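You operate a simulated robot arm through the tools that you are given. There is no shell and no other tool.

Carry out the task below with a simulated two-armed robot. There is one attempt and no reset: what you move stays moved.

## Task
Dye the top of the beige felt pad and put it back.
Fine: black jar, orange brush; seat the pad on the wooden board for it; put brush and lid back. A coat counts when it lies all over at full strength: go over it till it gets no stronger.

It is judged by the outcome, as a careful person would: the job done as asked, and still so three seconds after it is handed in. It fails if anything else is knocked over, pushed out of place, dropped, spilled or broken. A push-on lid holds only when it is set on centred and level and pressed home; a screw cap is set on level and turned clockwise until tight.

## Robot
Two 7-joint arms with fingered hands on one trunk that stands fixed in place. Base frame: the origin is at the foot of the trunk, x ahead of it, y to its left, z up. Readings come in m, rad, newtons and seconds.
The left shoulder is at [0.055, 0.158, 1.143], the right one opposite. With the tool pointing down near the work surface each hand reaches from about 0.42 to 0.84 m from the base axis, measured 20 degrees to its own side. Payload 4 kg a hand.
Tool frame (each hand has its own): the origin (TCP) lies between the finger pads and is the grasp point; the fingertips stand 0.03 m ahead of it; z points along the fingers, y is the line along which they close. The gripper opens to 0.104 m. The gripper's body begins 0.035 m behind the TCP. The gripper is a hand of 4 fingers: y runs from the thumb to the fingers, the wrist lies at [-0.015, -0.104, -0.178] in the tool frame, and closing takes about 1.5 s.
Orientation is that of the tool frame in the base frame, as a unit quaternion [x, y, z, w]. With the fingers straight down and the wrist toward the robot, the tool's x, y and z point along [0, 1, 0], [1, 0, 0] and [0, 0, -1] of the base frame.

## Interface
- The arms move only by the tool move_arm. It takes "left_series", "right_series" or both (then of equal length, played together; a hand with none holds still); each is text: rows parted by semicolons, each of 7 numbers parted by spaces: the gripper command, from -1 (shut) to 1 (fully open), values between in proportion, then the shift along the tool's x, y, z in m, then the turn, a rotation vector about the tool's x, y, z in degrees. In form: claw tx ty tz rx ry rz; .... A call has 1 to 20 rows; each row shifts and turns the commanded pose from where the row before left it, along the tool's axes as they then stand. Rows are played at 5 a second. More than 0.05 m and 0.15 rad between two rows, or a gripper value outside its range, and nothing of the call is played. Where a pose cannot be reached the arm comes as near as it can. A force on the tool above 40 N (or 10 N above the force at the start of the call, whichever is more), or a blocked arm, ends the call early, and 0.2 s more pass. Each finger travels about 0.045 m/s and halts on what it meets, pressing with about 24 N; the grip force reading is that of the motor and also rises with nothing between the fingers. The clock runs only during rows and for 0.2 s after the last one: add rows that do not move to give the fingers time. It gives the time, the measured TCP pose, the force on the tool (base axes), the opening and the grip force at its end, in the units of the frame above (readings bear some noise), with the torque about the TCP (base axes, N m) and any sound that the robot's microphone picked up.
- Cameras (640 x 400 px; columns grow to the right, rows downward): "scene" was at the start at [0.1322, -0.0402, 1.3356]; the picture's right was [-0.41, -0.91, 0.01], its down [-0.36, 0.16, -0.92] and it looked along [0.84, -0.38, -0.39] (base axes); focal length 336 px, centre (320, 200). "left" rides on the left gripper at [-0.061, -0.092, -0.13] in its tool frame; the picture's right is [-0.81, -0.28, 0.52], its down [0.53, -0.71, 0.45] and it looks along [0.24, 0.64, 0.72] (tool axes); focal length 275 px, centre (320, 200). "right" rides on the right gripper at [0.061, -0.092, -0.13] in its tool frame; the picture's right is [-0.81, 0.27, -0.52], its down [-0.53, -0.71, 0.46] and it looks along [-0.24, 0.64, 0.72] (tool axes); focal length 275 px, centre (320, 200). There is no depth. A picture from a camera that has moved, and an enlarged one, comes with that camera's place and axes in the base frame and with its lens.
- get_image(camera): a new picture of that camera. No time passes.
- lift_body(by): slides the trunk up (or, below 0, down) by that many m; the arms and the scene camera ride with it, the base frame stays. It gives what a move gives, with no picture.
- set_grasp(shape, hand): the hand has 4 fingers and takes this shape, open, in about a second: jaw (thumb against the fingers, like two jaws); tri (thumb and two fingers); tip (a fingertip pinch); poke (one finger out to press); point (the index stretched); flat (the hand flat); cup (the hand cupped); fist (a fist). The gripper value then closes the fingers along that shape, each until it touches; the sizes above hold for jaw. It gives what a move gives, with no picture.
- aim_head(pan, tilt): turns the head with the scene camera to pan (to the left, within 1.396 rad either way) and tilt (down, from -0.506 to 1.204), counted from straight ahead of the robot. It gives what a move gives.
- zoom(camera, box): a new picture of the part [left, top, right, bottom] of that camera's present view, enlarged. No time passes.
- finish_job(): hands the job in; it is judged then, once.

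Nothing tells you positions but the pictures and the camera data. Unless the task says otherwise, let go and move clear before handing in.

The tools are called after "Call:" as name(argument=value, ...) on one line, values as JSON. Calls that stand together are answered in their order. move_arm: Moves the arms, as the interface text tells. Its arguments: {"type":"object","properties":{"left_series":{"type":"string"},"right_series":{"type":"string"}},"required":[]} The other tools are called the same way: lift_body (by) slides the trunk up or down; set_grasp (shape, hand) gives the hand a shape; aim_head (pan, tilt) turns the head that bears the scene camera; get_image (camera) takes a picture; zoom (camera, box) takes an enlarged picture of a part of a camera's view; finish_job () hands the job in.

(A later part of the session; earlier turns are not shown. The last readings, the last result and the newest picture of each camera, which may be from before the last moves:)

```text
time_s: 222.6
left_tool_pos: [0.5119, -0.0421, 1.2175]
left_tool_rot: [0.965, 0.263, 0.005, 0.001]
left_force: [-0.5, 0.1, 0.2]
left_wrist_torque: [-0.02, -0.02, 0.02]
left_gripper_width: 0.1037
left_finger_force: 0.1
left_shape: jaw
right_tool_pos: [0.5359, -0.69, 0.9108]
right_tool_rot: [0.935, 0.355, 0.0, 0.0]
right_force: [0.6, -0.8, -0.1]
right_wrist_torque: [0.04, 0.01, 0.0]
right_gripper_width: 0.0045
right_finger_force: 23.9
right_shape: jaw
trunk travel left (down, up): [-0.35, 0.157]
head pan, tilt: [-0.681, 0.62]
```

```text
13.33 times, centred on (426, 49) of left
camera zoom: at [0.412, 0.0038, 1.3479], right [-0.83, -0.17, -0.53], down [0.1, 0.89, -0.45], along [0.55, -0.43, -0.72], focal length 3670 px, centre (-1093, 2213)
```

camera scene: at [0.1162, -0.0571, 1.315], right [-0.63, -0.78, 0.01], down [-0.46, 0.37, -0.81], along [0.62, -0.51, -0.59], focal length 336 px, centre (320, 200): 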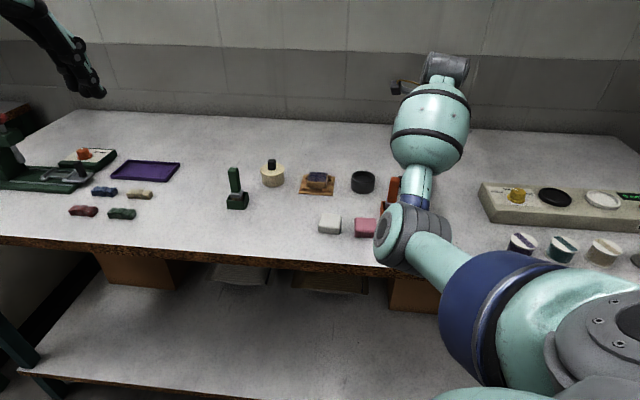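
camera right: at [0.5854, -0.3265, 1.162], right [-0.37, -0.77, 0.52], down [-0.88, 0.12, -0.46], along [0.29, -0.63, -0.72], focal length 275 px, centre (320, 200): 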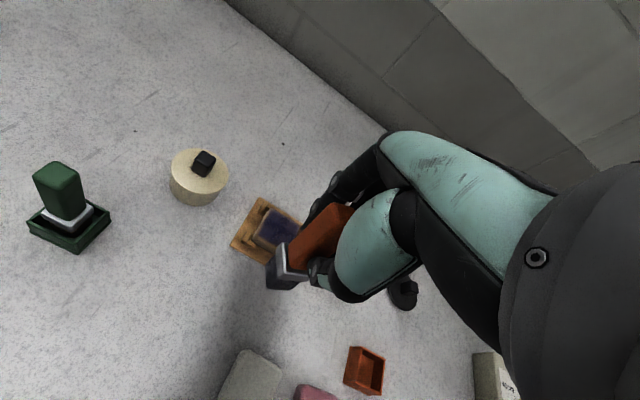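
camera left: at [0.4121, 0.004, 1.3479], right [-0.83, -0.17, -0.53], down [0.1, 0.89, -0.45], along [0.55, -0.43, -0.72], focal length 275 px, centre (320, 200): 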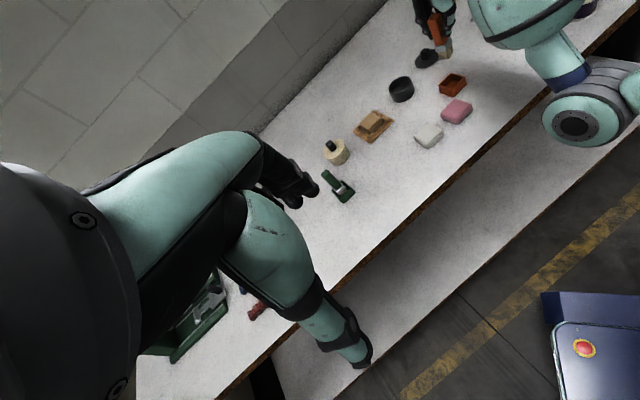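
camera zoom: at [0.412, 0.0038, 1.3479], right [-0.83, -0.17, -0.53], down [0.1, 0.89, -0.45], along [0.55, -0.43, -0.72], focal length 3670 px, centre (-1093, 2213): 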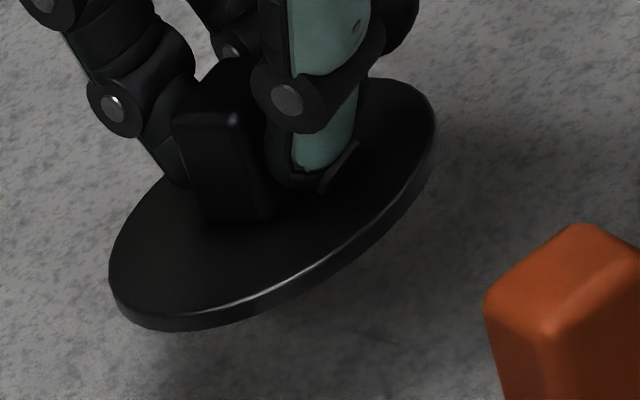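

The lid hangs level (knob edges match the vertical). Carrying it over the black jar.

Call:
move_arm(right_series="-1 0 0 -0.02 0 0 0; -1 0 0 -0.025 0 0 0; -1 0.0361 -0.0137 0 0 0 0; -1 0.0361 -0.0137 0 0 0 0; -1 0.0361 -0.0136 0 0 0 0; -1 0 0 0 0 0 0; -1 0 0 0 0 0 0")

Call:
zoom(camera="right", box=[200, 190, 360, 320])

Call:
zoom(camera="left", box=[370, 30, 450, 105])

Call:
zoom(camera="scene", box=[320, 140, 416, 210])

```text
time_s: 224.2
left_tool_pos: [0.5116, -0.0423, 1.2186]
left_tool_rot: [0.965, 0.263, 0.006, 0.002]
left_force: [0.2, -0.5, -0.2]
left_wrist_torque: [0.0, 0.02, 0.03]
left_gripper_width: 0.1038
left_finger_force: 0.0
left_shape: jaw
right_tool_pos: [0.5892, -0.5886, 0.9558]
right_tool_rot: [0.935, 0.355, 0.0, 0.0]
right_force: [0.7, -0.2, -1.2]
right_wrist_torque: [0.03, -0.03, -0.05]
right_gripper_width: 0.0044
right_finger_force: 24.1
right_shape: jaw
trunk travel left (down, up): [-0.35, 0.157]
head pan, tilt: [-0.681, 0.62]
```

```text
3.08 times, centred on (280, 255) of right
camera zoom: at [0.5751, -0.4775, 1.0863], right [-0.42, -0.74, 0.52], down [-0.87, 0.18, -0.46], along [0.25, -0.64, -0.72], focal length 847 px, centre (443, 31)
```

zoom: 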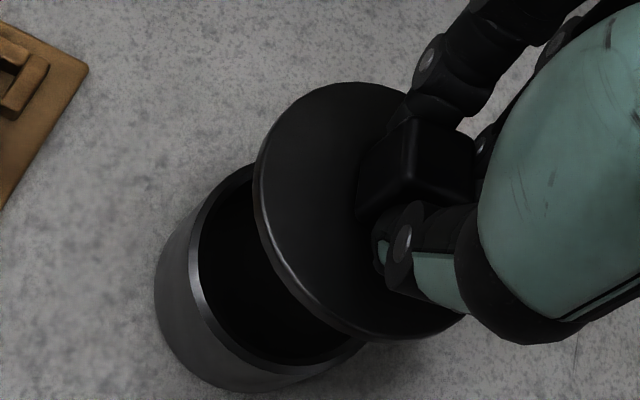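

```text
5.33 times, centred on (410, 68) of left
camera zoom: at [0.4119, 0.0039, 1.348], right [-0.83, -0.17, -0.53], down [0.1, 0.89, -0.45], along [0.55, -0.43, -0.72], focal length 1468 px, centre (-160, 907)
```

zoom: 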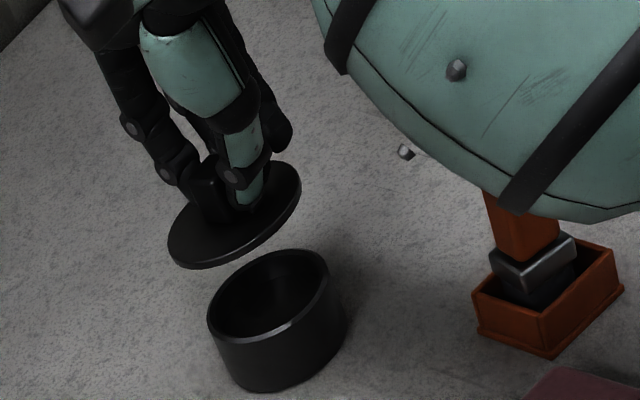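

```text
5.71 times, centred on (368, 175) of scene
camera zoom: at [0.1161, -0.0568, 1.315], right [-0.63, -0.78, 0.01], down [-0.46, 0.37, -0.81], along [0.62, -0.51, -0.59], focal length 1923 px, centre (46, 343)
```

zoom: 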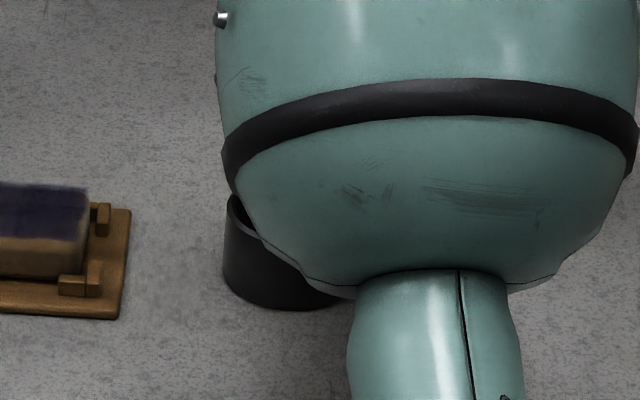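

Small correction of (+2,−3) mm to centre the lid over the jar, then lowering to just above the rim.

Call:
move_arm(right_series="-1 0.002 -0.003 0.01 0 0 0; -1 0 0 0.01 0 0 0; -1 0 0 0.01 0 0 0; -1 0 0 0 0 0 0; -1 0 0 0 0 0 0")

Call:
zoom(camera="right", box=[220, 200, 348, 300])

Call:
zoom(camera="left", box=[376, 60, 432, 105])

```text
time_s: 225.4
left_tool_pos: [0.5125, -0.042, 1.2171]
left_tool_rot: [0.965, 0.263, 0.006, 0.002]
left_force: [-0.7, 0.0, 0.2]
left_wrist_torque: [-0.02, -0.04, -0.03]
left_gripper_width: 0.1038
left_finger_force: 0.2
left_shape: jaw
right_tool_pos: [0.5889, -0.5837, 0.9245]
right_tool_rot: [0.935, 0.355, -0.001, 0.0]
right_force: [0.0, -0.9, 0.1]
right_wrist_torque: [0.04, 0.01, -0.02]
right_gripper_width: 0.0048
right_finger_force: 24.2
right_shape: jaw
trunk travel left (down, up): [-0.35, 0.157]
head pan, tilt: [-0.681, 0.62]
```

```text
4.00 times, centred on (284, 250) of right
camera zoom: at [0.5737, -0.4742, 1.0553], right [-0.42, -0.74, 0.52], down [-0.87, 0.18, -0.46], along [0.25, -0.64, -0.72], focal length 1101 px, centre (464, 0)
```

zoom: 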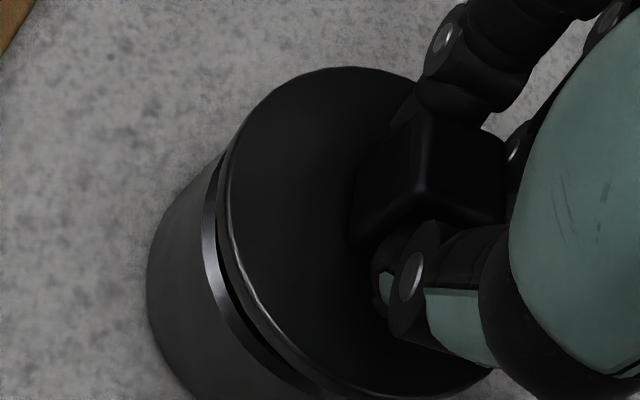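

```text
8.89 times, centred on (404, 82) of left
camera zoom: at [0.4121, 0.0037, 1.3479], right [-0.83, -0.17, -0.53], down [0.1, 0.89, -0.45], along [0.55, -0.43, -0.72], focal length 2447 px, centre (-427, 1244)
```

zoom: 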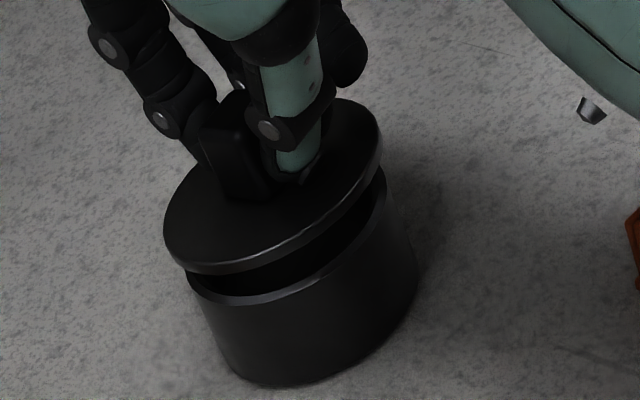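

Lid and jar are concentric to within ~1 mm. Lowering onto the rim.

Call:
move_arm(right_series="-1 0.0005 -0.001 0.004 0 0 0; -1 0 0 0.003 0 0 0; -1 0 0 0 0 0 0; -1 0 0 0 0 0 0")

Call:
zoom(camera="left", box=[376, 60, 432, 105])

Call:
zoom(camera="right", box=[220, 200, 348, 300])

```text
time_s: 226.4
left_tool_pos: [0.5121, -0.0427, 1.2187]
left_tool_rot: [0.965, 0.264, 0.006, 0.001]
left_force: [-0.3, -0.1, 0.1]
left_wrist_torque: [0.01, -0.03, -0.02]
left_gripper_width: 0.1039
left_finger_force: 0.1
left_shape: jaw
right_tool_pos: [0.5879, -0.5817, 0.9183]
right_tool_rot: [0.935, 0.354, 0.0, 0.0]
right_force: [-0.4, -0.5, 0.1]
right_wrist_torque: [-0.04, 0.0, 0.0]
right_gripper_width: 0.0047
right_finger_force: 24.0
right_shape: jaw
trunk travel left (down, up): [-0.35, 0.157]
head pan, tilt: [-0.681, 0.62]
```

```text
8.89 times, centred on (404, 82) of left
camera zoom: at [0.412, 0.0037, 1.3479], right [-0.83, -0.17, -0.53], down [0.1, 0.89, -0.45], along [0.55, -0.43, -0.72], focal length 2447 px, centre (-427, 1244)
```

zoom: 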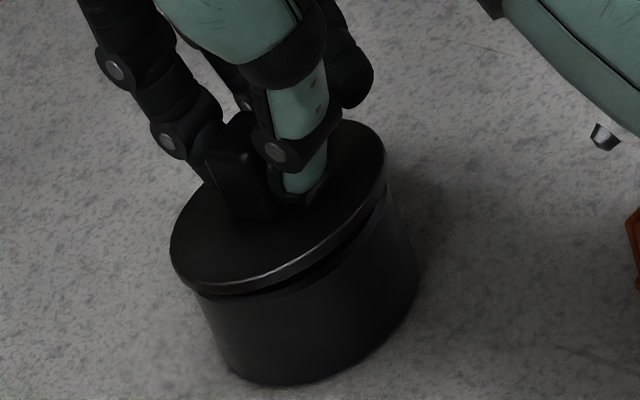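

```text
4.00 times, centred on (284, 250) of right
camera zoom: at [0.5738, -0.4724, 1.0494], right [-0.42, -0.74, 0.52], down [-0.87, 0.18, -0.46], along [0.25, -0.64, -0.72], focal length 1101 px, centre (464, 0)
```

zoom: 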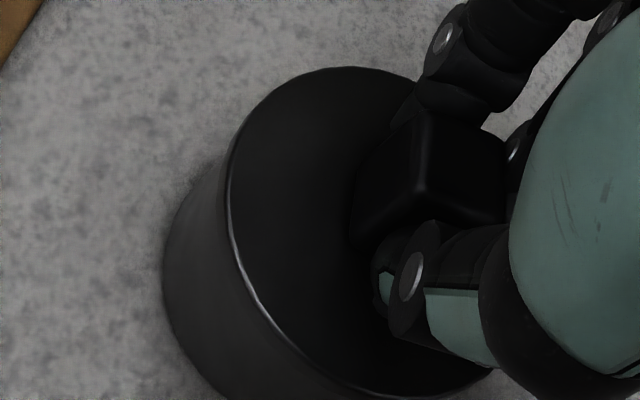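

Call:
move_arm(right_series="-1 -0.0005 -0.0013 0.001 0 0 0; -1 0 0 0.0015 0 0 0; -1 0 0 0 0 0 0; -1 0 0 0.001 0 0 0; -1 0 0 0 0 0 0; -1 0 0 0 0 0 0")

Call:
zoom(camera="left", box=[376, 60, 432, 105])

```text
time_s: 227.8
left_tool_pos: [0.5119, -0.0428, 1.2182]
left_tool_rot: [0.965, 0.262, 0.005, 0.001]
left_force: [-0.4, 0.3, -0.3]
left_wrist_torque: [-0.01, 0.01, 0.05]
left_gripper_width: 0.1038
left_finger_force: 0.0
left_shape: jaw
right_tool_pos: [0.5873, -0.5819, 0.9165]
right_tool_rot: [0.935, 0.355, -0.001, 0.0]
right_force: [-0.7, 0.8, -0.5]
right_wrist_torque: [0.01, 0.03, 0.0]
right_gripper_width: 0.0046
right_finger_force: 23.7
right_shape: jaw
trunk travel left (down, up): [-0.35, 0.157]
head pan, tilt: [-0.681, 0.62]
```

```text
8.89 times, centred on (404, 82) of left
camera zoom: at [0.412, 0.0037, 1.3479], right [-0.83, -0.17, -0.53], down [0.1, 0.89, -0.45], along [0.55, -0.43, -0.72], focal length 2447 px, centre (-427, 1244)
```

zoom: 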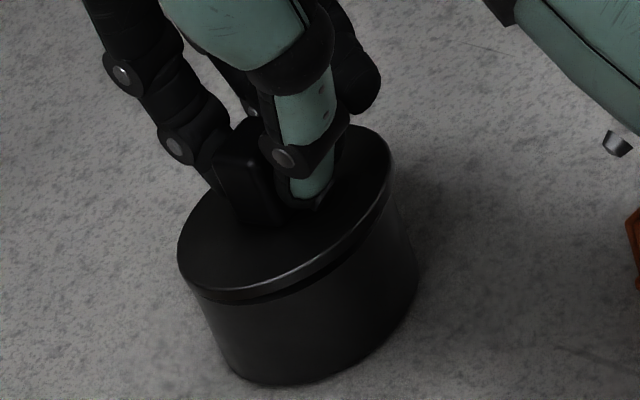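

Nearly seated and concentric. Pressing down gradually.

Call:
move_arm(right_series="-1 0 0 0.0015 0 0 0; -1 0 0 0 0 0 0; -1 0 0 0.0015 0 0 0; -1 0 0 0 0 0 0; -1 0 0 0 0 0 0")

Call:
zoom(camera="left", box=[376, 60, 432, 105])

```text
time_s: 229.0
left_tool_pos: [0.5112, -0.0442, 1.2168]
left_tool_rot: [0.965, 0.262, 0.006, 0.001]
left_force: [-1.3, 0.4, -0.4]
left_wrist_torque: [0.03, 0.01, -0.02]
left_gripper_width: 0.1037
left_finger_force: 0.1
left_shape: jaw
right_tool_pos: [0.5868, -0.5828, 0.9139]
right_tool_rot: [0.935, 0.354, 0.001, 0.001]
right_force: [0.6, -0.1, 3.3]
right_wrist_torque: [-0.06, 0.02, 0.01]
right_gripper_width: 0.0049
right_finger_force: 23.8
right_shape: jaw
trunk travel left (down, up): [-0.35, 0.157]
head pan, tilt: [-0.681, 0.62]
```

```text
8.89 times, centred on (404, 82) of left
camera zoom: at [0.4116, 0.004, 1.3481], right [-0.83, -0.17, -0.53], down [0.1, 0.89, -0.45], along [0.55, -0.43, -0.72], focal length 2447 px, centre (-427, 1244)
```

zoom: 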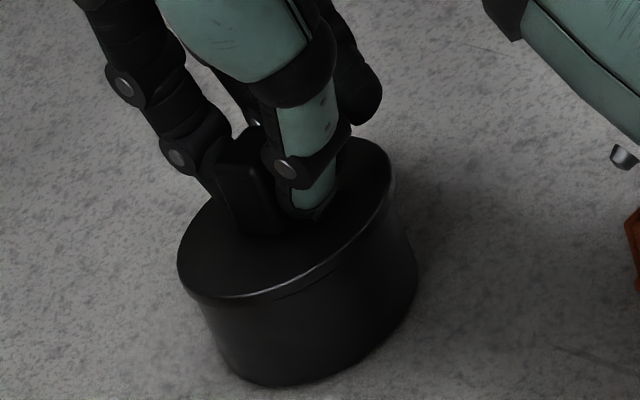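

Contact, even load. Pressing further to snap it home.

Call:
move_arm(right_series="-1 -0.0003 -0.0007 0.001 0 0 0; -1 0 0 0.0015 0 0 0; -1 0 0 0.0015 0 0 0; -1 0 0 0 0 0 0; -1 0 0 0 0 0 0")

Call:
zoom(camera="left", box=[376, 60, 432, 105])

```text
time_s: 230.2
left_tool_pos: [0.5107, -0.0409, 1.2179]
left_tool_rot: [0.965, 0.263, 0.006, 0.003]
left_force: [0.2, -0.5, -0.5]
left_wrist_torque: [-0.02, -0.01, 0.0]
left_gripper_width: 0.1038
left_finger_force: 0.0
left_shape: jaw
right_tool_pos: [0.5864, -0.5816, 0.9134]
right_tool_rot: [0.935, 0.356, 0.001, 0.003]
right_force: [2.5, -1.1, 17.4]
right_wrist_torque: [-0.1, -0.17, -0.01]
right_gripper_width: 0.0057
right_finger_force: 24.0
right_shape: jaw
trunk travel left (down, up): [-0.35, 0.157]
head pan, tilt: [-0.681, 0.62]
```

```text
8.89 times, centred on (404, 82) of left
camera zoom: at [0.4104, 0.0056, 1.3486], right [-0.83, -0.17, -0.53], down [0.1, 0.88, -0.45], along [0.55, -0.43, -0.72], focal length 2447 px, centre (-427, 1244)
```

zoom: 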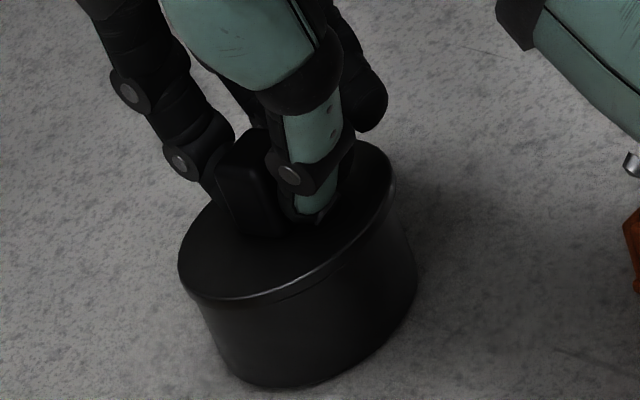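

Call:
move_arm(right_series="-1 0.0002 0.0006 0.0015 0 0 0; -1 0 0 0.0015 0 0 0; -1 0 0 0.001 0 0 0; -1 0 0 0 0 0 0; -1 0 0 0 0 0 0")

Call:
zoom(camera="left", box=[376, 60, 432, 105])

```text
time_s: 231.4
left_tool_pos: [0.5099, -0.0398, 1.2187]
left_tool_rot: [0.965, 0.263, 0.007, 0.002]
left_force: [-0.6, 0.5, -0.2]
left_wrist_torque: [-0.01, 0.0, -0.04]
left_gripper_width: 0.1038
left_finger_force: 0.1
left_shape: jaw
right_tool_pos: [0.5847, -0.5805, 0.9115]
right_tool_rot: [0.935, 0.354, 0.004, 0.005]
right_force: [1.0, 0.7, 30.9]
right_wrist_torque: [0.04, -0.18, -0.02]
right_gripper_width: 0.0065
right_finger_force: 23.8
right_shape: jaw
trunk travel left (down, up): [-0.35, 0.157]
head pan, tilt: [-0.681, 0.62]
```

```text
8.89 times, centred on (404, 82) of left
camera zoom: at [0.4084, 0.0073, 1.3492], right [-0.83, -0.18, -0.53], down [0.1, 0.88, -0.46], along [0.55, -0.43, -0.72], focal length 2447 px, centre (-427, 1244)
```

zoom: 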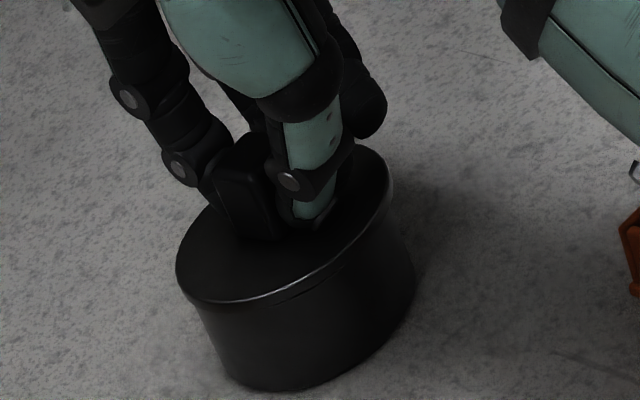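

Call:
move_arm(right_series="-1 0 0 0.001 0 0 0; -1 0 0 0.001 0 0 0; -1 0 0 0 0 0 0; -1 0 0 0 0 0 0")

Call:
zoom(camera="left", box=[376, 60, 432, 105])

```text
time_s: 232.4
left_tool_pos: [0.5092, -0.0393, 1.2192]
left_tool_rot: [0.965, 0.264, 0.007, 0.004]
left_force: [-0.5, 0.7, 0.1]
left_wrist_torque: [0.03, -0.01, -0.02]
left_gripper_width: 0.1036
left_finger_force: 0.1
left_shape: jaw
right_tool_pos: [0.5846, -0.5802, 0.9114]
right_tool_rot: [0.935, 0.354, 0.006, 0.006]
right_force: [-0.1, -1.6, 36.2]
right_wrist_torque: [0.03, -0.18, -0.01]
right_gripper_width: 0.0066
right_finger_force: 24.5
right_shape: jaw
trunk travel left (down, up): [-0.35, 0.157]
head pan, tilt: [-0.681, 0.62]
```

```text
8.89 times, centred on (404, 82) of left
camera zoom: at [0.4078, 0.0077, 1.3494], right [-0.83, -0.18, -0.53], down [0.1, 0.88, -0.46], along [0.55, -0.43, -0.72], focal length 2447 px, centre (-427, 1244)
```

zoom: 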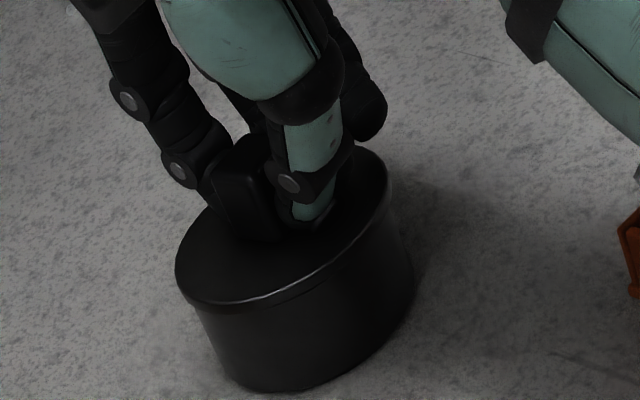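

No snap yet at 36 N, so the lid may be slightly off-centre. Looking closely at the rim gap from both cameras.

Call:
zoom(camera="left", box=[382, 72, 418, 102])

Call:
zoom(camera="right", box=[230, 200, 330, 275])

Call:
zoom(camera="right", box=[230, 250, 330, 325])

```text
13.33 times, centred on (400, 87) of left
camera zoom: at [0.4078, 0.0077, 1.3494], right [-0.83, -0.18, -0.53], down [0.1, 0.88, -0.46], along [0.55, -0.43, -0.72], focal length 3670 px, centre (-747, 1707)
```

zoom: 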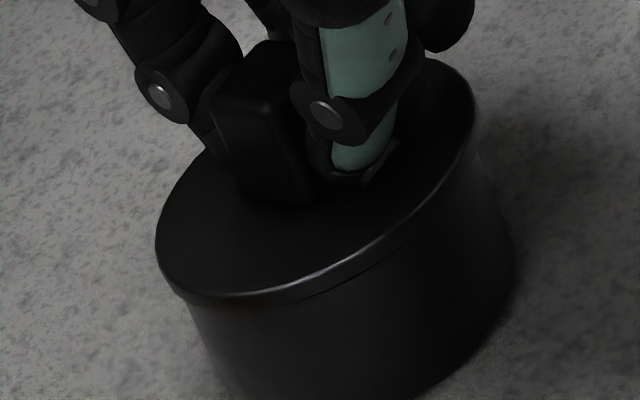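

```text
5.33 times, centred on (280, 238) of right
camera zoom: at [0.5691, -0.469, 1.0406], right [-0.43, -0.74, 0.52], down [-0.87, 0.18, -0.47], along [0.25, -0.65, -0.72], focal length 1468 px, centre (533, 0)
```

zoom: 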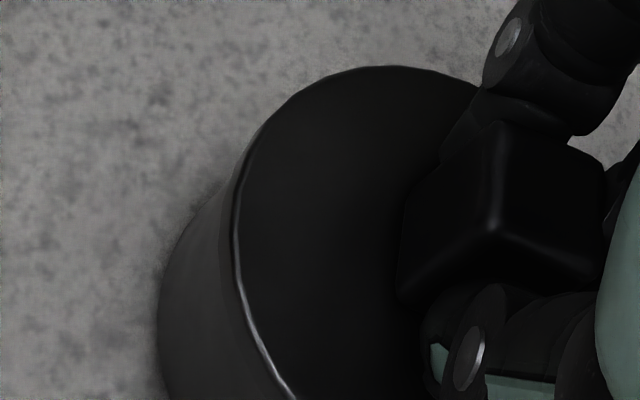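

```text
5.33 times, centred on (280, 288) of right
camera zoom: at [0.5691, -0.469, 1.0406], right [-0.43, -0.74, 0.52], down [-0.87, 0.18, -0.47], along [0.25, -0.65, -0.72], focal length 1468 px, centre (533, -267)
```

zoom: 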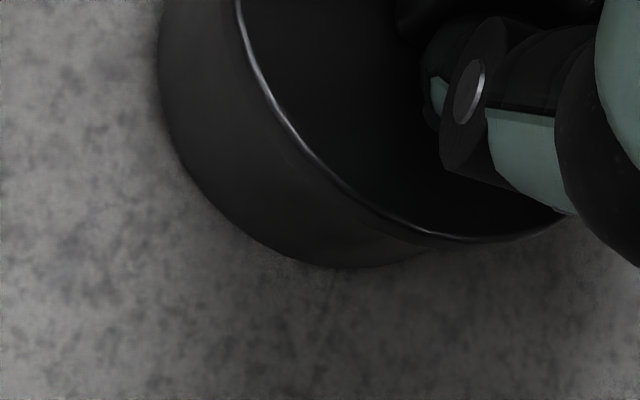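

Both views suggest the lid should move about +1.8 mm in y. Unloading, shifting, and pressing again.

Call:
move_arm(right_series="-1 0 0 -0.004 0 0 0; -1 0 0 -0.004 0 0 0; -1 0 0 -0.002 0 0 0; -1 0.0005 0.0018 0 0 0 0; -1 0 0 0 0 0 0; -1 0 0 0 0 0 0")

Call:
zoom(camera="left", box=[376, 60, 432, 105])

Call:
zoom(camera="right", box=[220, 200, 348, 300])

```text
time_s: 233.8
left_tool_pos: [0.5123, -0.043, 1.2181]
left_tool_rot: [0.965, 0.264, 0.006, 0.001]
left_force: [-0.7, -0.5, 0.0]
left_wrist_torque: [-0.02, 0.0, 0.02]
left_gripper_width: 0.1037
left_finger_force: 0.1
left_shape: jaw
right_tool_pos: [0.5888, -0.5828, 0.9137]
right_tool_rot: [0.935, 0.355, -0.001, -0.001]
right_force: [0.5, 1.0, 2.0]
right_wrist_torque: [-0.03, -0.1, -0.01]
right_gripper_width: 0.0059
right_finger_force: 23.8
right_shape: jaw
trunk travel left (down, up): [-0.35, 0.157]
head pan, tilt: [-0.681, 0.62]
```

```text
8.89 times, centred on (404, 82) of left
camera zoom: at [0.4117, 0.0039, 1.348], right [-0.83, -0.17, -0.53], down [0.1, 0.89, -0.45], along [0.55, -0.43, -0.72], focal length 2447 px, centre (-427, 1244)
```

zoom: 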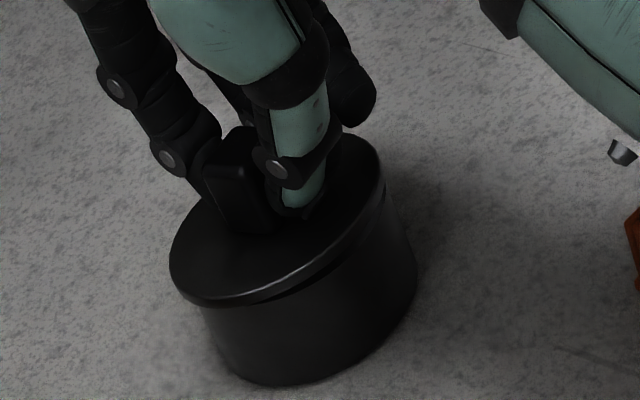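

```text
4.00 times, centred on (284, 250) of right
camera zoom: at [0.5748, -0.4726, 1.0435], right [-0.42, -0.74, 0.52], down [-0.87, 0.18, -0.45], along [0.24, -0.64, -0.73], focal length 1101 px, centre (464, 0)
```

zoom: 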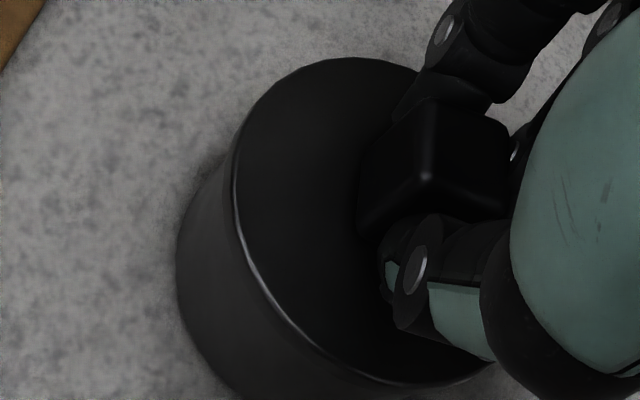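

Pressing flexes the trunk, which drags the lid back a few mm; I'll re-centre unloaded and add a compensating forward shift while pressing.

Call:
move_arm(right_series="-1 0 0 -0.003 0 0 0; -1 -0.0009 -0.0029 0 0 0 0; -1 0 0 0 0 0 0; -1 0 0 0.001 0 0 0; -1 0 0 0 0 0 0; -1 0 0 0 0 0 0")

Call:
zoom(camera="left", box=[382, 72, 418, 102])

Call:
zoom(camera="right", box=[220, 200, 348, 300])

```text
time_s: 235.2
left_tool_pos: [0.513, -0.043, 1.2169]
left_tool_rot: [0.965, 0.264, 0.006, 0.001]
left_force: [-0.2, -0.5, 0.1]
left_wrist_torque: [-0.02, 0.0, 0.0]
left_gripper_width: 0.1039
left_finger_force: 0.0
left_shape: jaw
right_tool_pos: [0.5874, -0.5818, 0.9149]
right_tool_rot: [0.935, 0.355, 0.001, 0.0]
right_force: [0.7, 0.6, 0.5]
right_wrist_torque: [-0.01, 0.01, 0.0]
right_gripper_width: 0.0055
right_finger_force: 24.2
right_shape: jaw
trunk travel left (down, up): [-0.35, 0.157]
head pan, tilt: [-0.681, 0.62]
```

```text
13.33 times, centred on (400, 87) of left
camera zoom: at [0.412, 0.0038, 1.348], right [-0.83, -0.17, -0.53], down [0.1, 0.89, -0.45], along [0.55, -0.43, -0.72], focal length 3670 px, centre (-747, 1707)
```

zoom: 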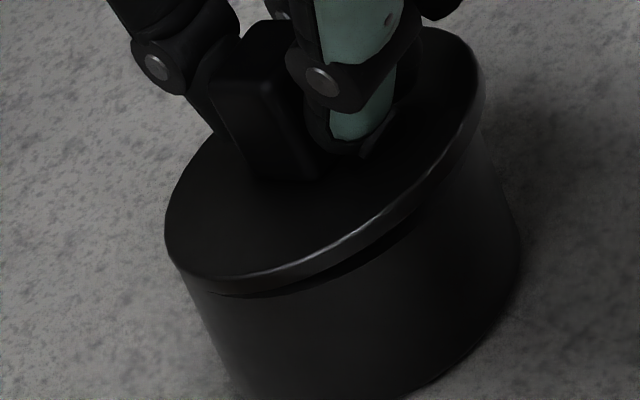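

```text
4.00 times, centred on (284, 250) of right
camera zoom: at [0.5716, -0.4715, 1.0452], right [-0.42, -0.74, 0.52], down [-0.87, 0.18, -0.46], along [0.25, -0.64, -0.72], focal length 1101 px, centre (464, 0)
```

zoom: 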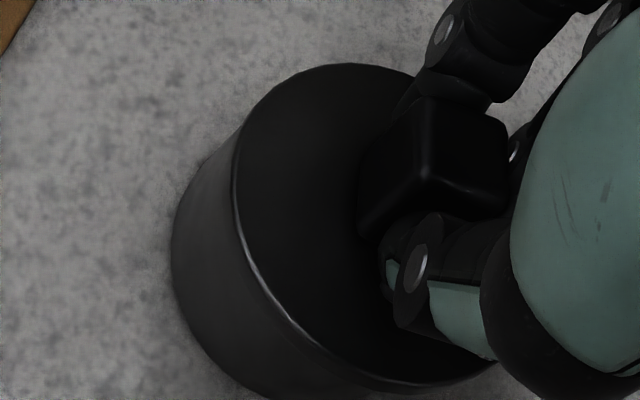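

Call:
zoom(camera="left", box=[386, 80, 422, 110])

Call:
zoom(camera="left", box=[384, 70, 402, 85])

Call:
zoom(camera="right", box=[240, 240, 340, 315])

```text
13.33 times, centred on (404, 95) of left
camera zoom: at [0.412, 0.0038, 1.348], right [-0.83, -0.17, -0.53], down [0.1, 0.89, -0.45], along [0.55, -0.43, -0.72], focal length 3670 px, centre (-800, 1600)
```

zoom: 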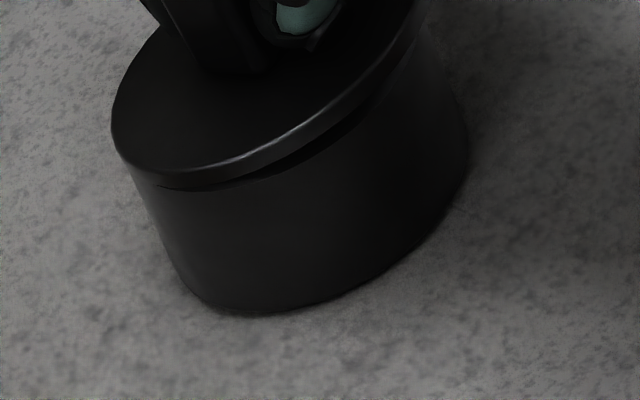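

```text
16.00 times, centred on (393, 78) of left
camera zoom: at [0.412, 0.0038, 1.348], right [-0.83, -0.17, -0.53], down [0.1, 0.89, -0.45], along [0.55, -0.43, -0.72], focal length 4404 px, centre (-848, 2160)
```

zoom: 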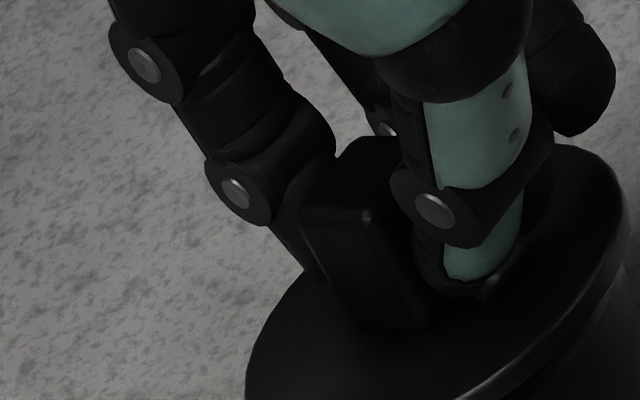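

```text
5.33 times, centred on (290, 278) of right
camera zoom: at [0.5716, -0.4715, 1.0452], right [-0.42, -0.74, 0.52], down [-0.87, 0.18, -0.46], along [0.25, -0.64, -0.72], focal length 1468 px, centre (480, -213)
```

zoom: 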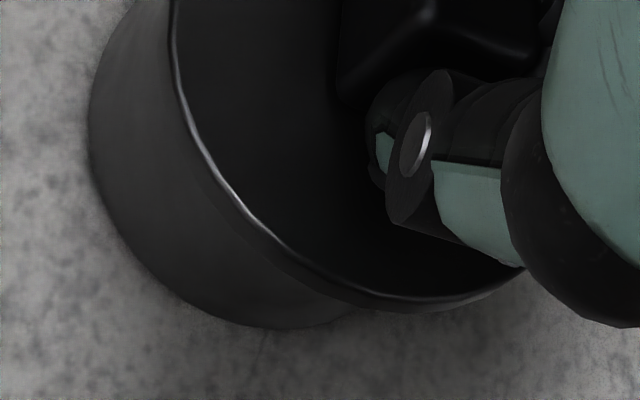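

Recomputing from both cameras, the lid needs about +4 mm in y. Lifting slightly and shifting, then checking.

Call:
move_arm(right_series="-1 0 0 -0.002 0 0 0; -1 0 0.004 0 0 0 0; -1 0 0 0 0 0 0; -1 0 0 0.002 0 0 0; -1 0 0 0 0 0 0; -1 0 0 0 0 0 0")

Call:
zoom(camera="left", box=[386, 74, 422, 104])

Call:
zoom(camera="right", box=[220, 200, 348, 300])

```text
time_s: 236.6
left_tool_pos: [0.5109, -0.0427, 1.217]
left_tool_rot: [0.965, 0.263, 0.006, 0.001]
left_force: [0.0, 1.4, -0.1]
left_wrist_torque: [-0.02, -0.03, -0.01]
left_gripper_width: 0.1038
left_finger_force: 0.0
left_shape: jaw
right_tool_pos: [0.5881, -0.5847, 0.9146]
right_tool_rot: [0.935, 0.354, 0.0, 0.0]
right_force: [0.0, 0.3, 0.9]
right_wrist_torque: [-0.02, -0.02, 0.0]
right_gripper_width: 0.0057
right_finger_force: 23.9
right_shape: jaw
trunk travel left (down, up): [-0.35, 0.157]
head pan, tilt: [-0.681, 0.62]
```

```text
13.33 times, centred on (404, 89) of left
camera zoom: at [0.412, 0.0039, 1.348], right [-0.83, -0.17, -0.53], down [0.1, 0.89, -0.45], along [0.55, -0.43, -0.72], focal length 3670 px, centre (-800, 1680)
```

zoom: 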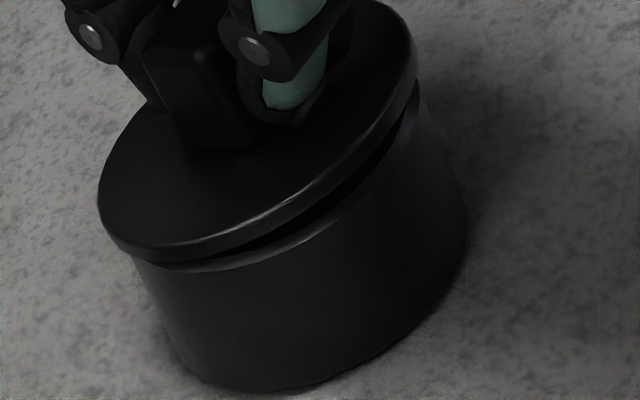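

```text
4.00 times, centred on (284, 250) of right
camera zoom: at [0.5744, -0.4746, 1.0447], right [-0.42, -0.74, 0.52], down [-0.87, 0.18, -0.46], along [0.25, -0.64, -0.72], focal length 1101 px, centre (464, 0)
```

zoom: 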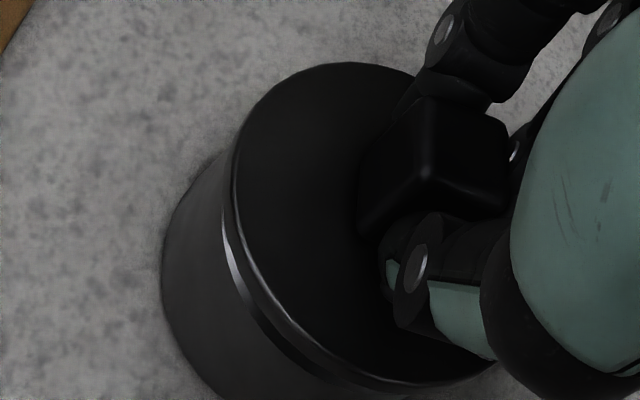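

The truth lies in between: going back 1.7 mm, then pressing in stages with forward compensation for the flex.

Call:
move_arm(right_series="-1 0 -0.0017 0 0 0 0; -1 0 0 0 0 0 0; -1 0 0 0.001 0 0 0; -1 0 0 0 0 0 0; -1 0 0 0 0 0 0")

Call:
zoom(camera="left", box=[386, 74, 422, 104])

Call:
zoom(camera="right", box=[220, 200, 348, 300])

```text
time_s: 237.8
left_tool_pos: [0.5119, -0.0424, 1.2173]
left_tool_rot: [0.965, 0.263, 0.005, 0.001]
left_force: [0.5, -0.8, -0.4]
left_wrist_torque: [0.02, 0.0, -0.01]
left_gripper_width: 0.1041
left_finger_force: 0.3
left_shape: jaw
right_tool_pos: [0.5863, -0.583, 0.9149]
right_tool_rot: [0.935, 0.355, -0.001, 0.0]
right_force: [0.2, -1.3, 1.1]
right_wrist_torque: [-0.03, -0.05, -0.02]
right_gripper_width: 0.0055
right_finger_force: 23.8
right_shape: jaw
trunk travel left (down, up): [-0.35, 0.157]
head pan, tilt: [-0.681, 0.62]
```

```text
13.33 times, centred on (404, 89) of left
camera zoom: at [0.412, 0.0038, 1.348], right [-0.83, -0.17, -0.53], down [0.1, 0.89, -0.45], along [0.55, -0.43, -0.72], focal length 3670 px, centre (-800, 1680)
```

zoom: 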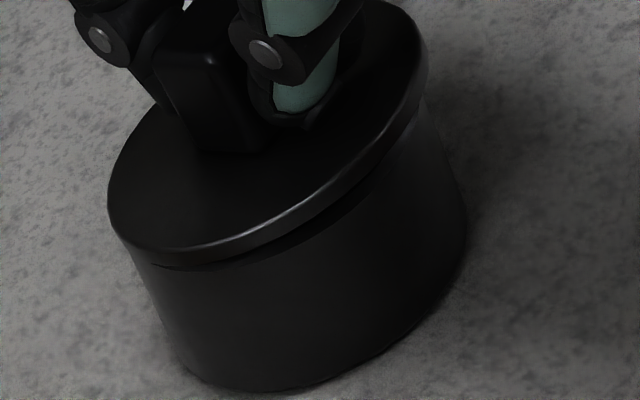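

```text
4.00 times, centred on (284, 250) of right
camera zoom: at [0.5723, -0.4727, 1.0448], right [-0.42, -0.74, 0.52], down [-0.87, 0.18, -0.46], along [0.25, -0.64, -0.72], focal length 1101 px, centre (464, 0)
```

zoom: 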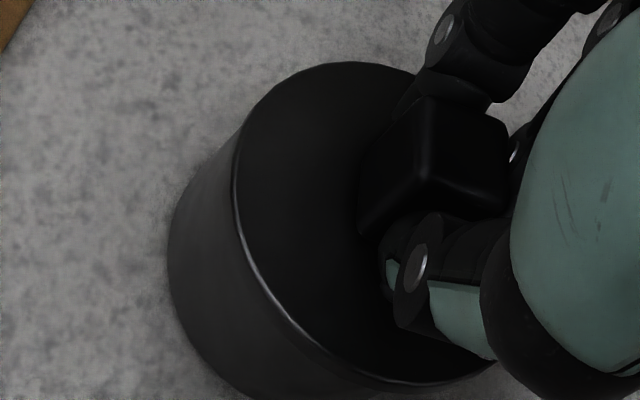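

Lid sits concentric. Now pressing with compensation in stages.

Call:
move_arm(right_series="-1 0 0.0003 0.0015 0 0 0; -1 0 0.0005 0.0015 0 0 0; -1 0 0.0005 0.0015 0 0 0; -1 0 0 0 0 0 0; -1 0 0 0 0 0 0")

Call:
zoom(camera="left", box=[386, 74, 422, 104])

```text
time_s: 239.0
left_tool_pos: [0.5116, -0.0415, 1.218]
left_tool_rot: [0.965, 0.263, 0.007, 0.002]
left_force: [0.3, 0.7, 0.5]
left_wrist_torque: [0.0, -0.02, -0.01]
left_gripper_width: 0.104
left_finger_force: 0.1
left_shape: jaw
right_tool_pos: [0.5864, -0.5838, 0.9104]
right_tool_rot: [0.935, 0.355, 0.0, 0.0]
right_force: [0.3, 1.5, 7.2]
right_wrist_torque: [-0.06, -0.21, 0.03]
right_gripper_width: 0.0054
right_finger_force: 23.9
right_shape: jaw
trunk travel left (down, up): [-0.35, 0.157]
head pan, tilt: [-0.681, 0.62]
heard: snap
```

```text
13.33 times, centred on (404, 89) of left
camera zoom: at [0.4113, 0.0048, 1.3482], right [-0.83, -0.17, -0.53], down [0.1, 0.89, -0.45], along [0.55, -0.43, -0.72], focal length 3670 px, centre (-800, 1680)
```

zoom: 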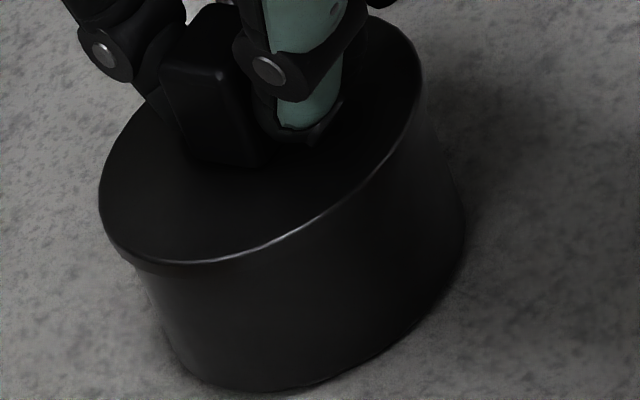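

Snap heard – the lid is on. Pressing a little more to make sure it's home, then unloading.

Call:
move_arm(right_series="-1 0 0.0005 0.0015 0 0 0; -1 0 0.0005 0.0015 0 0 0; -1 0 0 0 0 0 0; -1 0 0 0 0 0 0")

Call:
zoom(camera="left", box=[386, 74, 422, 104])

Call:
zoom(camera="right", box=[220, 200, 348, 300])

```text
time_s: 240.0
left_tool_pos: [0.5087, -0.0407, 1.2184]
left_tool_rot: [0.965, 0.263, 0.007, 0.002]
left_force: [0.6, -0.3, 0.3]
left_wrist_torque: [0.01, 0.02, -0.01]
left_gripper_width: 0.1042
left_finger_force: 0.1
left_shape: jaw
right_tool_pos: [0.5871, -0.5833, 0.9098]
right_tool_rot: [0.935, 0.354, 0.001, 0.003]
right_force: [-0.6, 2.9, 18.8]
right_wrist_torque: [-0.07, -0.26, 0.03]
right_gripper_width: 0.0058
right_finger_force: 24.2
right_shape: jaw
trunk travel left (down, up): [-0.35, 0.157]
head pan, tilt: [-0.681, 0.62]
```

```text
13.33 times, centred on (404, 89) of left
camera zoom: at [0.4098, 0.0062, 1.3488], right [-0.83, -0.18, -0.53], down [0.1, 0.88, -0.46], along [0.55, -0.43, -0.72], focal length 3670 px, centre (-800, 1680)
```

zoom: 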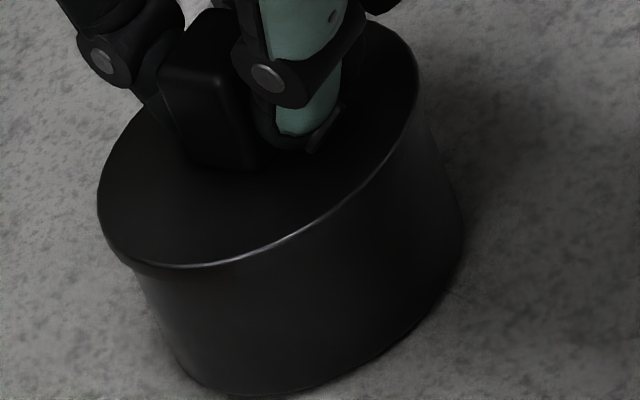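

```text
4.00 times, centred on (284, 250) of right
camera zoom: at [0.5728, -0.4737, 1.0398], right [-0.43, -0.74, 0.52], down [-0.87, 0.18, -0.46], along [0.25, -0.65, -0.72], focal length 1101 px, centre (464, 0)
```

zoom: 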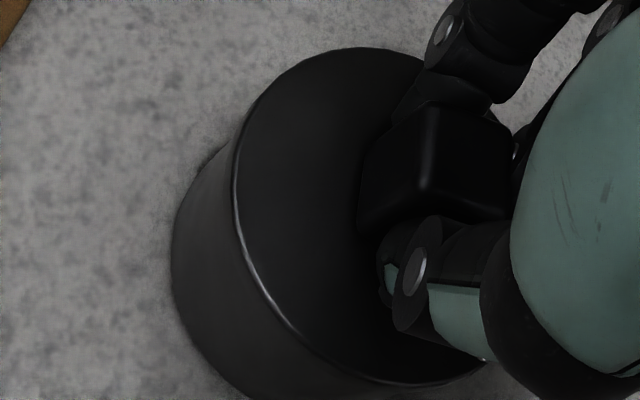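

Call:
move_arm(right_series="-1 0 -0.0005 -0.0015 0 0 0; -1 0 -0.0005 -0.0015 0 0 0; -1 0 0 0 0 0 0; -0.85 0 0 0 0 0 0; -0.7 0 0 0 0 0 0; -0.5 0 0 0 0 0 0; -0.3 0 0 0 0 0 0; -0.1 0 0 0 0 0 0; 0 0 0 0 0 0 0; 0 0 0 0 0 0 0; 0 0 0 0 0 0 0")

Call:
zoom(camera="left", box=[386, 74, 422, 104])

Call:
zoom(camera="right", box=[220, 200, 348, 300])

```text
time_s: 242.4
left_tool_pos: [0.5108, -0.0438, 1.2168]
left_tool_rot: [0.965, 0.263, 0.006, 0.001]
left_force: [-0.4, -0.2, -0.5]
left_wrist_torque: [-0.01, 0.0, 0.03]
left_gripper_width: 0.1038
left_finger_force: 0.0
left_shape: jaw
right_tool_pos: [0.5882, -0.5847, 0.9091]
right_tool_rot: [0.935, 0.355, 0.001, -0.001]
right_force: [0.1, -0.9, 0.6]
right_wrist_torque: [-0.02, -0.04, -0.01]
right_gripper_width: 0.0513
right_finger_force: 0.2
right_shape: jaw
trunk travel left (down, up): [-0.35, 0.157]
head pan, tilt: [-0.681, 0.62]
```

```text
13.33 times, centred on (404, 89) of left
camera zoom: at [0.4119, 0.0039, 1.348], right [-0.83, -0.17, -0.53], down [0.1, 0.89, -0.45], along [0.55, -0.43, -0.72], focal length 3670 px, centre (-800, 1680)
```

zoom: 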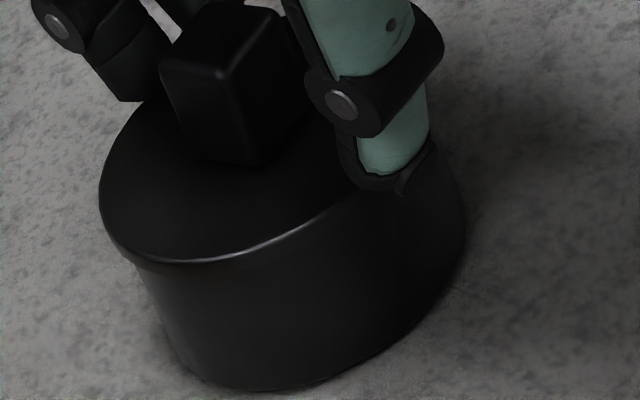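

```text
4.00 times, centred on (284, 250) of right
camera zoom: at [0.5743, -0.4745, 1.0398], right [-0.42, -0.74, 0.52], down [-0.87, 0.18, -0.45], along [0.24, -0.64, -0.72], focal length 1101 px, centre (464, 0)
```

zoom: 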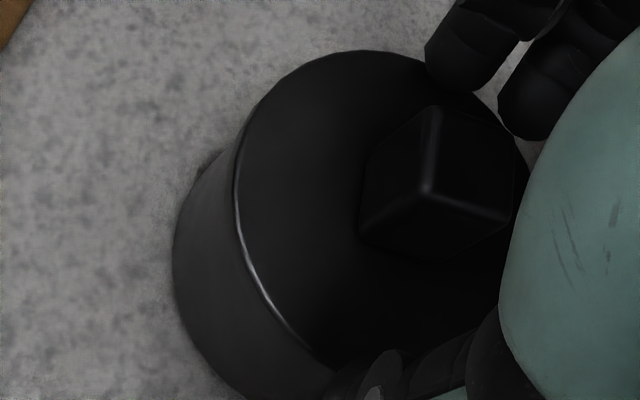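

Released cleanly with the lid flush. Raising the hand.

Call:
move_arm(right_series="0 0 0 -0.01 0 0 0; 0 0 0 -0.03 0 0 0; 0 0 0 -0.04 0 0 0; 0 0 0 -0.04 0 0 0; 0.5 -0.03 0 0 0 0 0; 1 -0.04 0 0 0 0 0; 1 -0.04 0 0 0 0 0; 1 0 0 0 0 0 0; 1 0 0 0 0 0 0")

Call:
get_image(camera="scene")

Call:
zoom(camera="scene", box=[332, 155, 396, 195])

Call:
zoom(camera="left", box=[380, 65, 428, 105])

```text
time_s: 244.4
left_tool_pos: [0.5129, -0.0429, 1.2181]
left_tool_rot: [0.965, 0.262, 0.006, 0.001]
left_force: [0.0, 0.6, -0.9]
left_wrist_torque: [-0.01, 0.0, 0.01]
left_gripper_width: 0.1037
left_finger_force: 0.1
left_shape: jaw
right_tool_pos: [0.5054, -0.6591, 1.031]
right_tool_rot: [0.935, 0.355, 0.0, 0.0]
right_force: [-0.7, -0.5, -0.1]
right_wrist_torque: [-0.02, -0.03, 0.01]
right_gripper_width: 0.1035
right_finger_force: 0.1
right_shape: jaw
trunk travel left (down, up): [-0.35, 0.157]
head pan, tilt: [-0.681, 0.62]
```

```text
taken
camera scene: at [0.1161, -0.057, 1.315], right [-0.63, -0.78, 0.01], down [-0.46, 0.37, -0.81], along [0.62, -0.51, -0.59], focal length 336 px, centre (320, 200)
```

scene: 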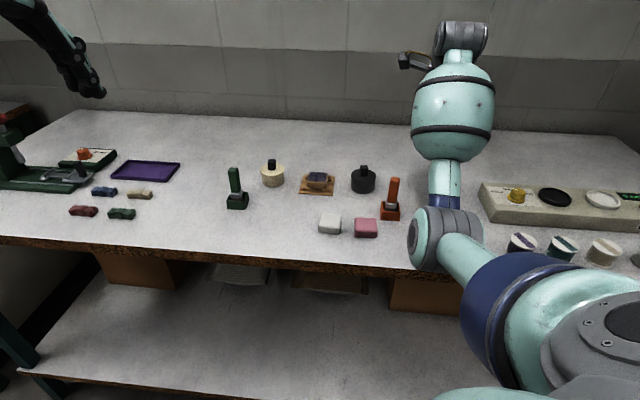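

```text
10.00 times, centred on (364, 175) of scene
camera zoom: at [0.1161, -0.057, 1.315], right [-0.63, -0.78, 0.01], down [-0.46, 0.37, -0.81], along [0.62, -0.51, -0.59], focal length 3365 px, centre (-120, 450)
```

zoom: 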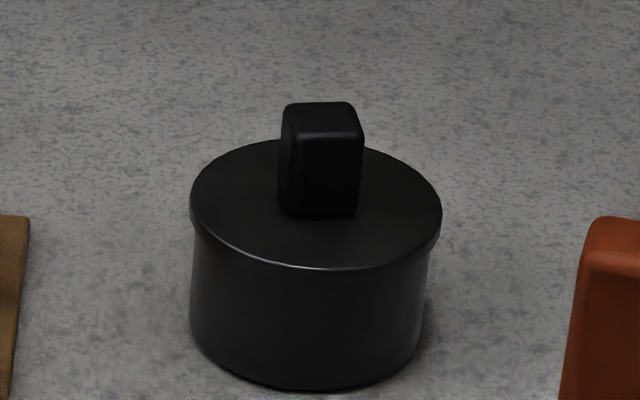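

```text
10.00 times, centred on (404, 85) of left
camera zoom: at [0.412, 0.0037, 1.3479], right [-0.83, -0.17, -0.53], down [0.1, 0.89, -0.45], along [0.55, -0.43, -0.72], focal length 2753 px, centre (-520, 1350)
```

zoom: 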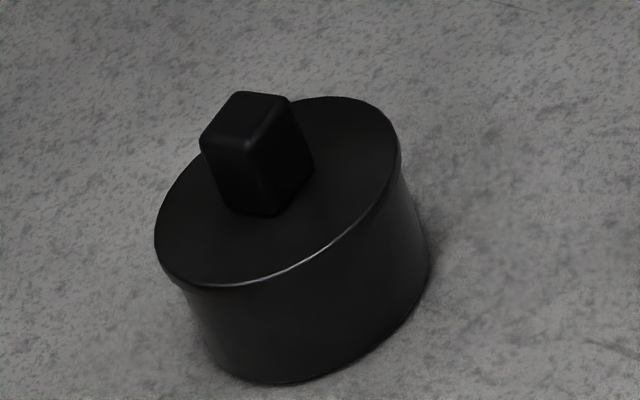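

The jar is closed, lid level and centred, jar within ~2 mm of its original spot. Checking the brush, then on to the pad.

Call:
zoom(camera="scene", box=[370, 172, 414, 226])

Call:
zoom(camera="scene", box=[290, 160, 346, 200])

Call:
zoom(camera="scene", box=[260, 155, 420, 255])

```text
7.41 times, centred on (392, 199) of scene
camera zoom: at [0.1161, -0.057, 1.315], right [-0.63, -0.78, 0.01], down [-0.46, 0.37, -0.81], along [0.62, -0.51, -0.59], focal length 2492 px, centre (-213, 207)
```

zoom: 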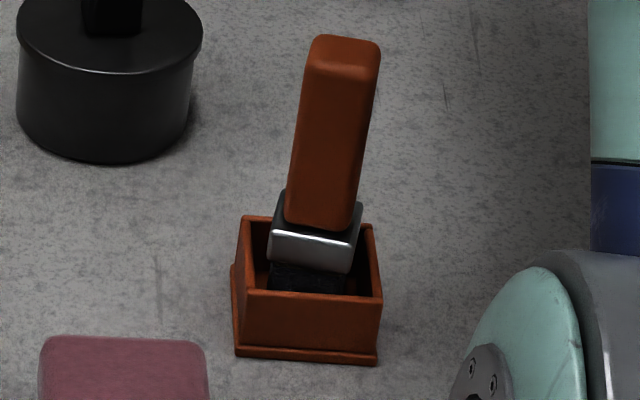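

```text
10.00 times, centred on (318, 180) of scene
camera zoom: at [0.1161, -0.057, 1.315], right [-0.63, -0.78, 0.01], down [-0.46, 0.37, -0.81], along [0.62, -0.51, -0.59], focal length 3365 px, centre (340, 400)
```

zoom: 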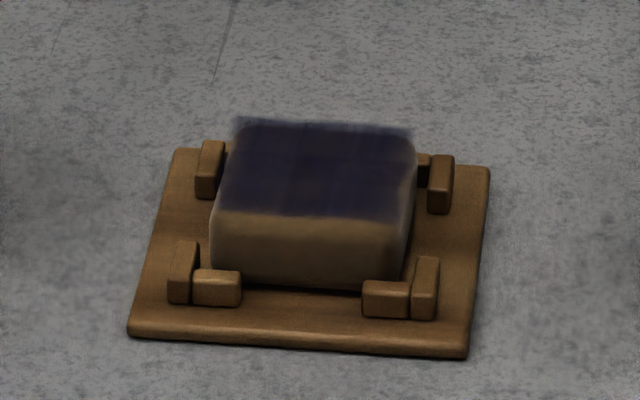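

```text
4.00 times, centred on (340, 205) of scene
camera zoom: at [0.1161, -0.057, 1.315], right [-0.63, -0.78, 0.01], down [-0.46, 0.37, -0.81], along [0.62, -0.51, -0.59], focal length 1346 px, centre (240, 180)
```

zoom: 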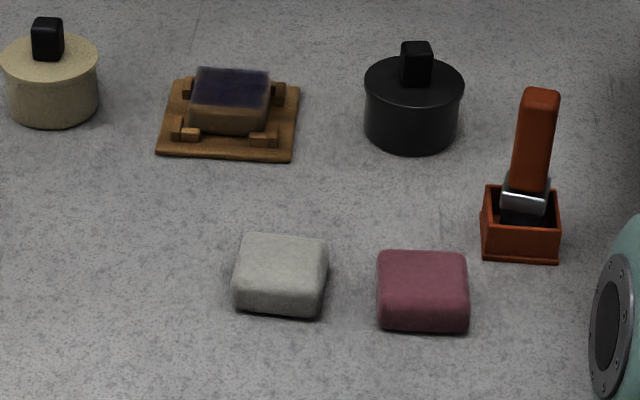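

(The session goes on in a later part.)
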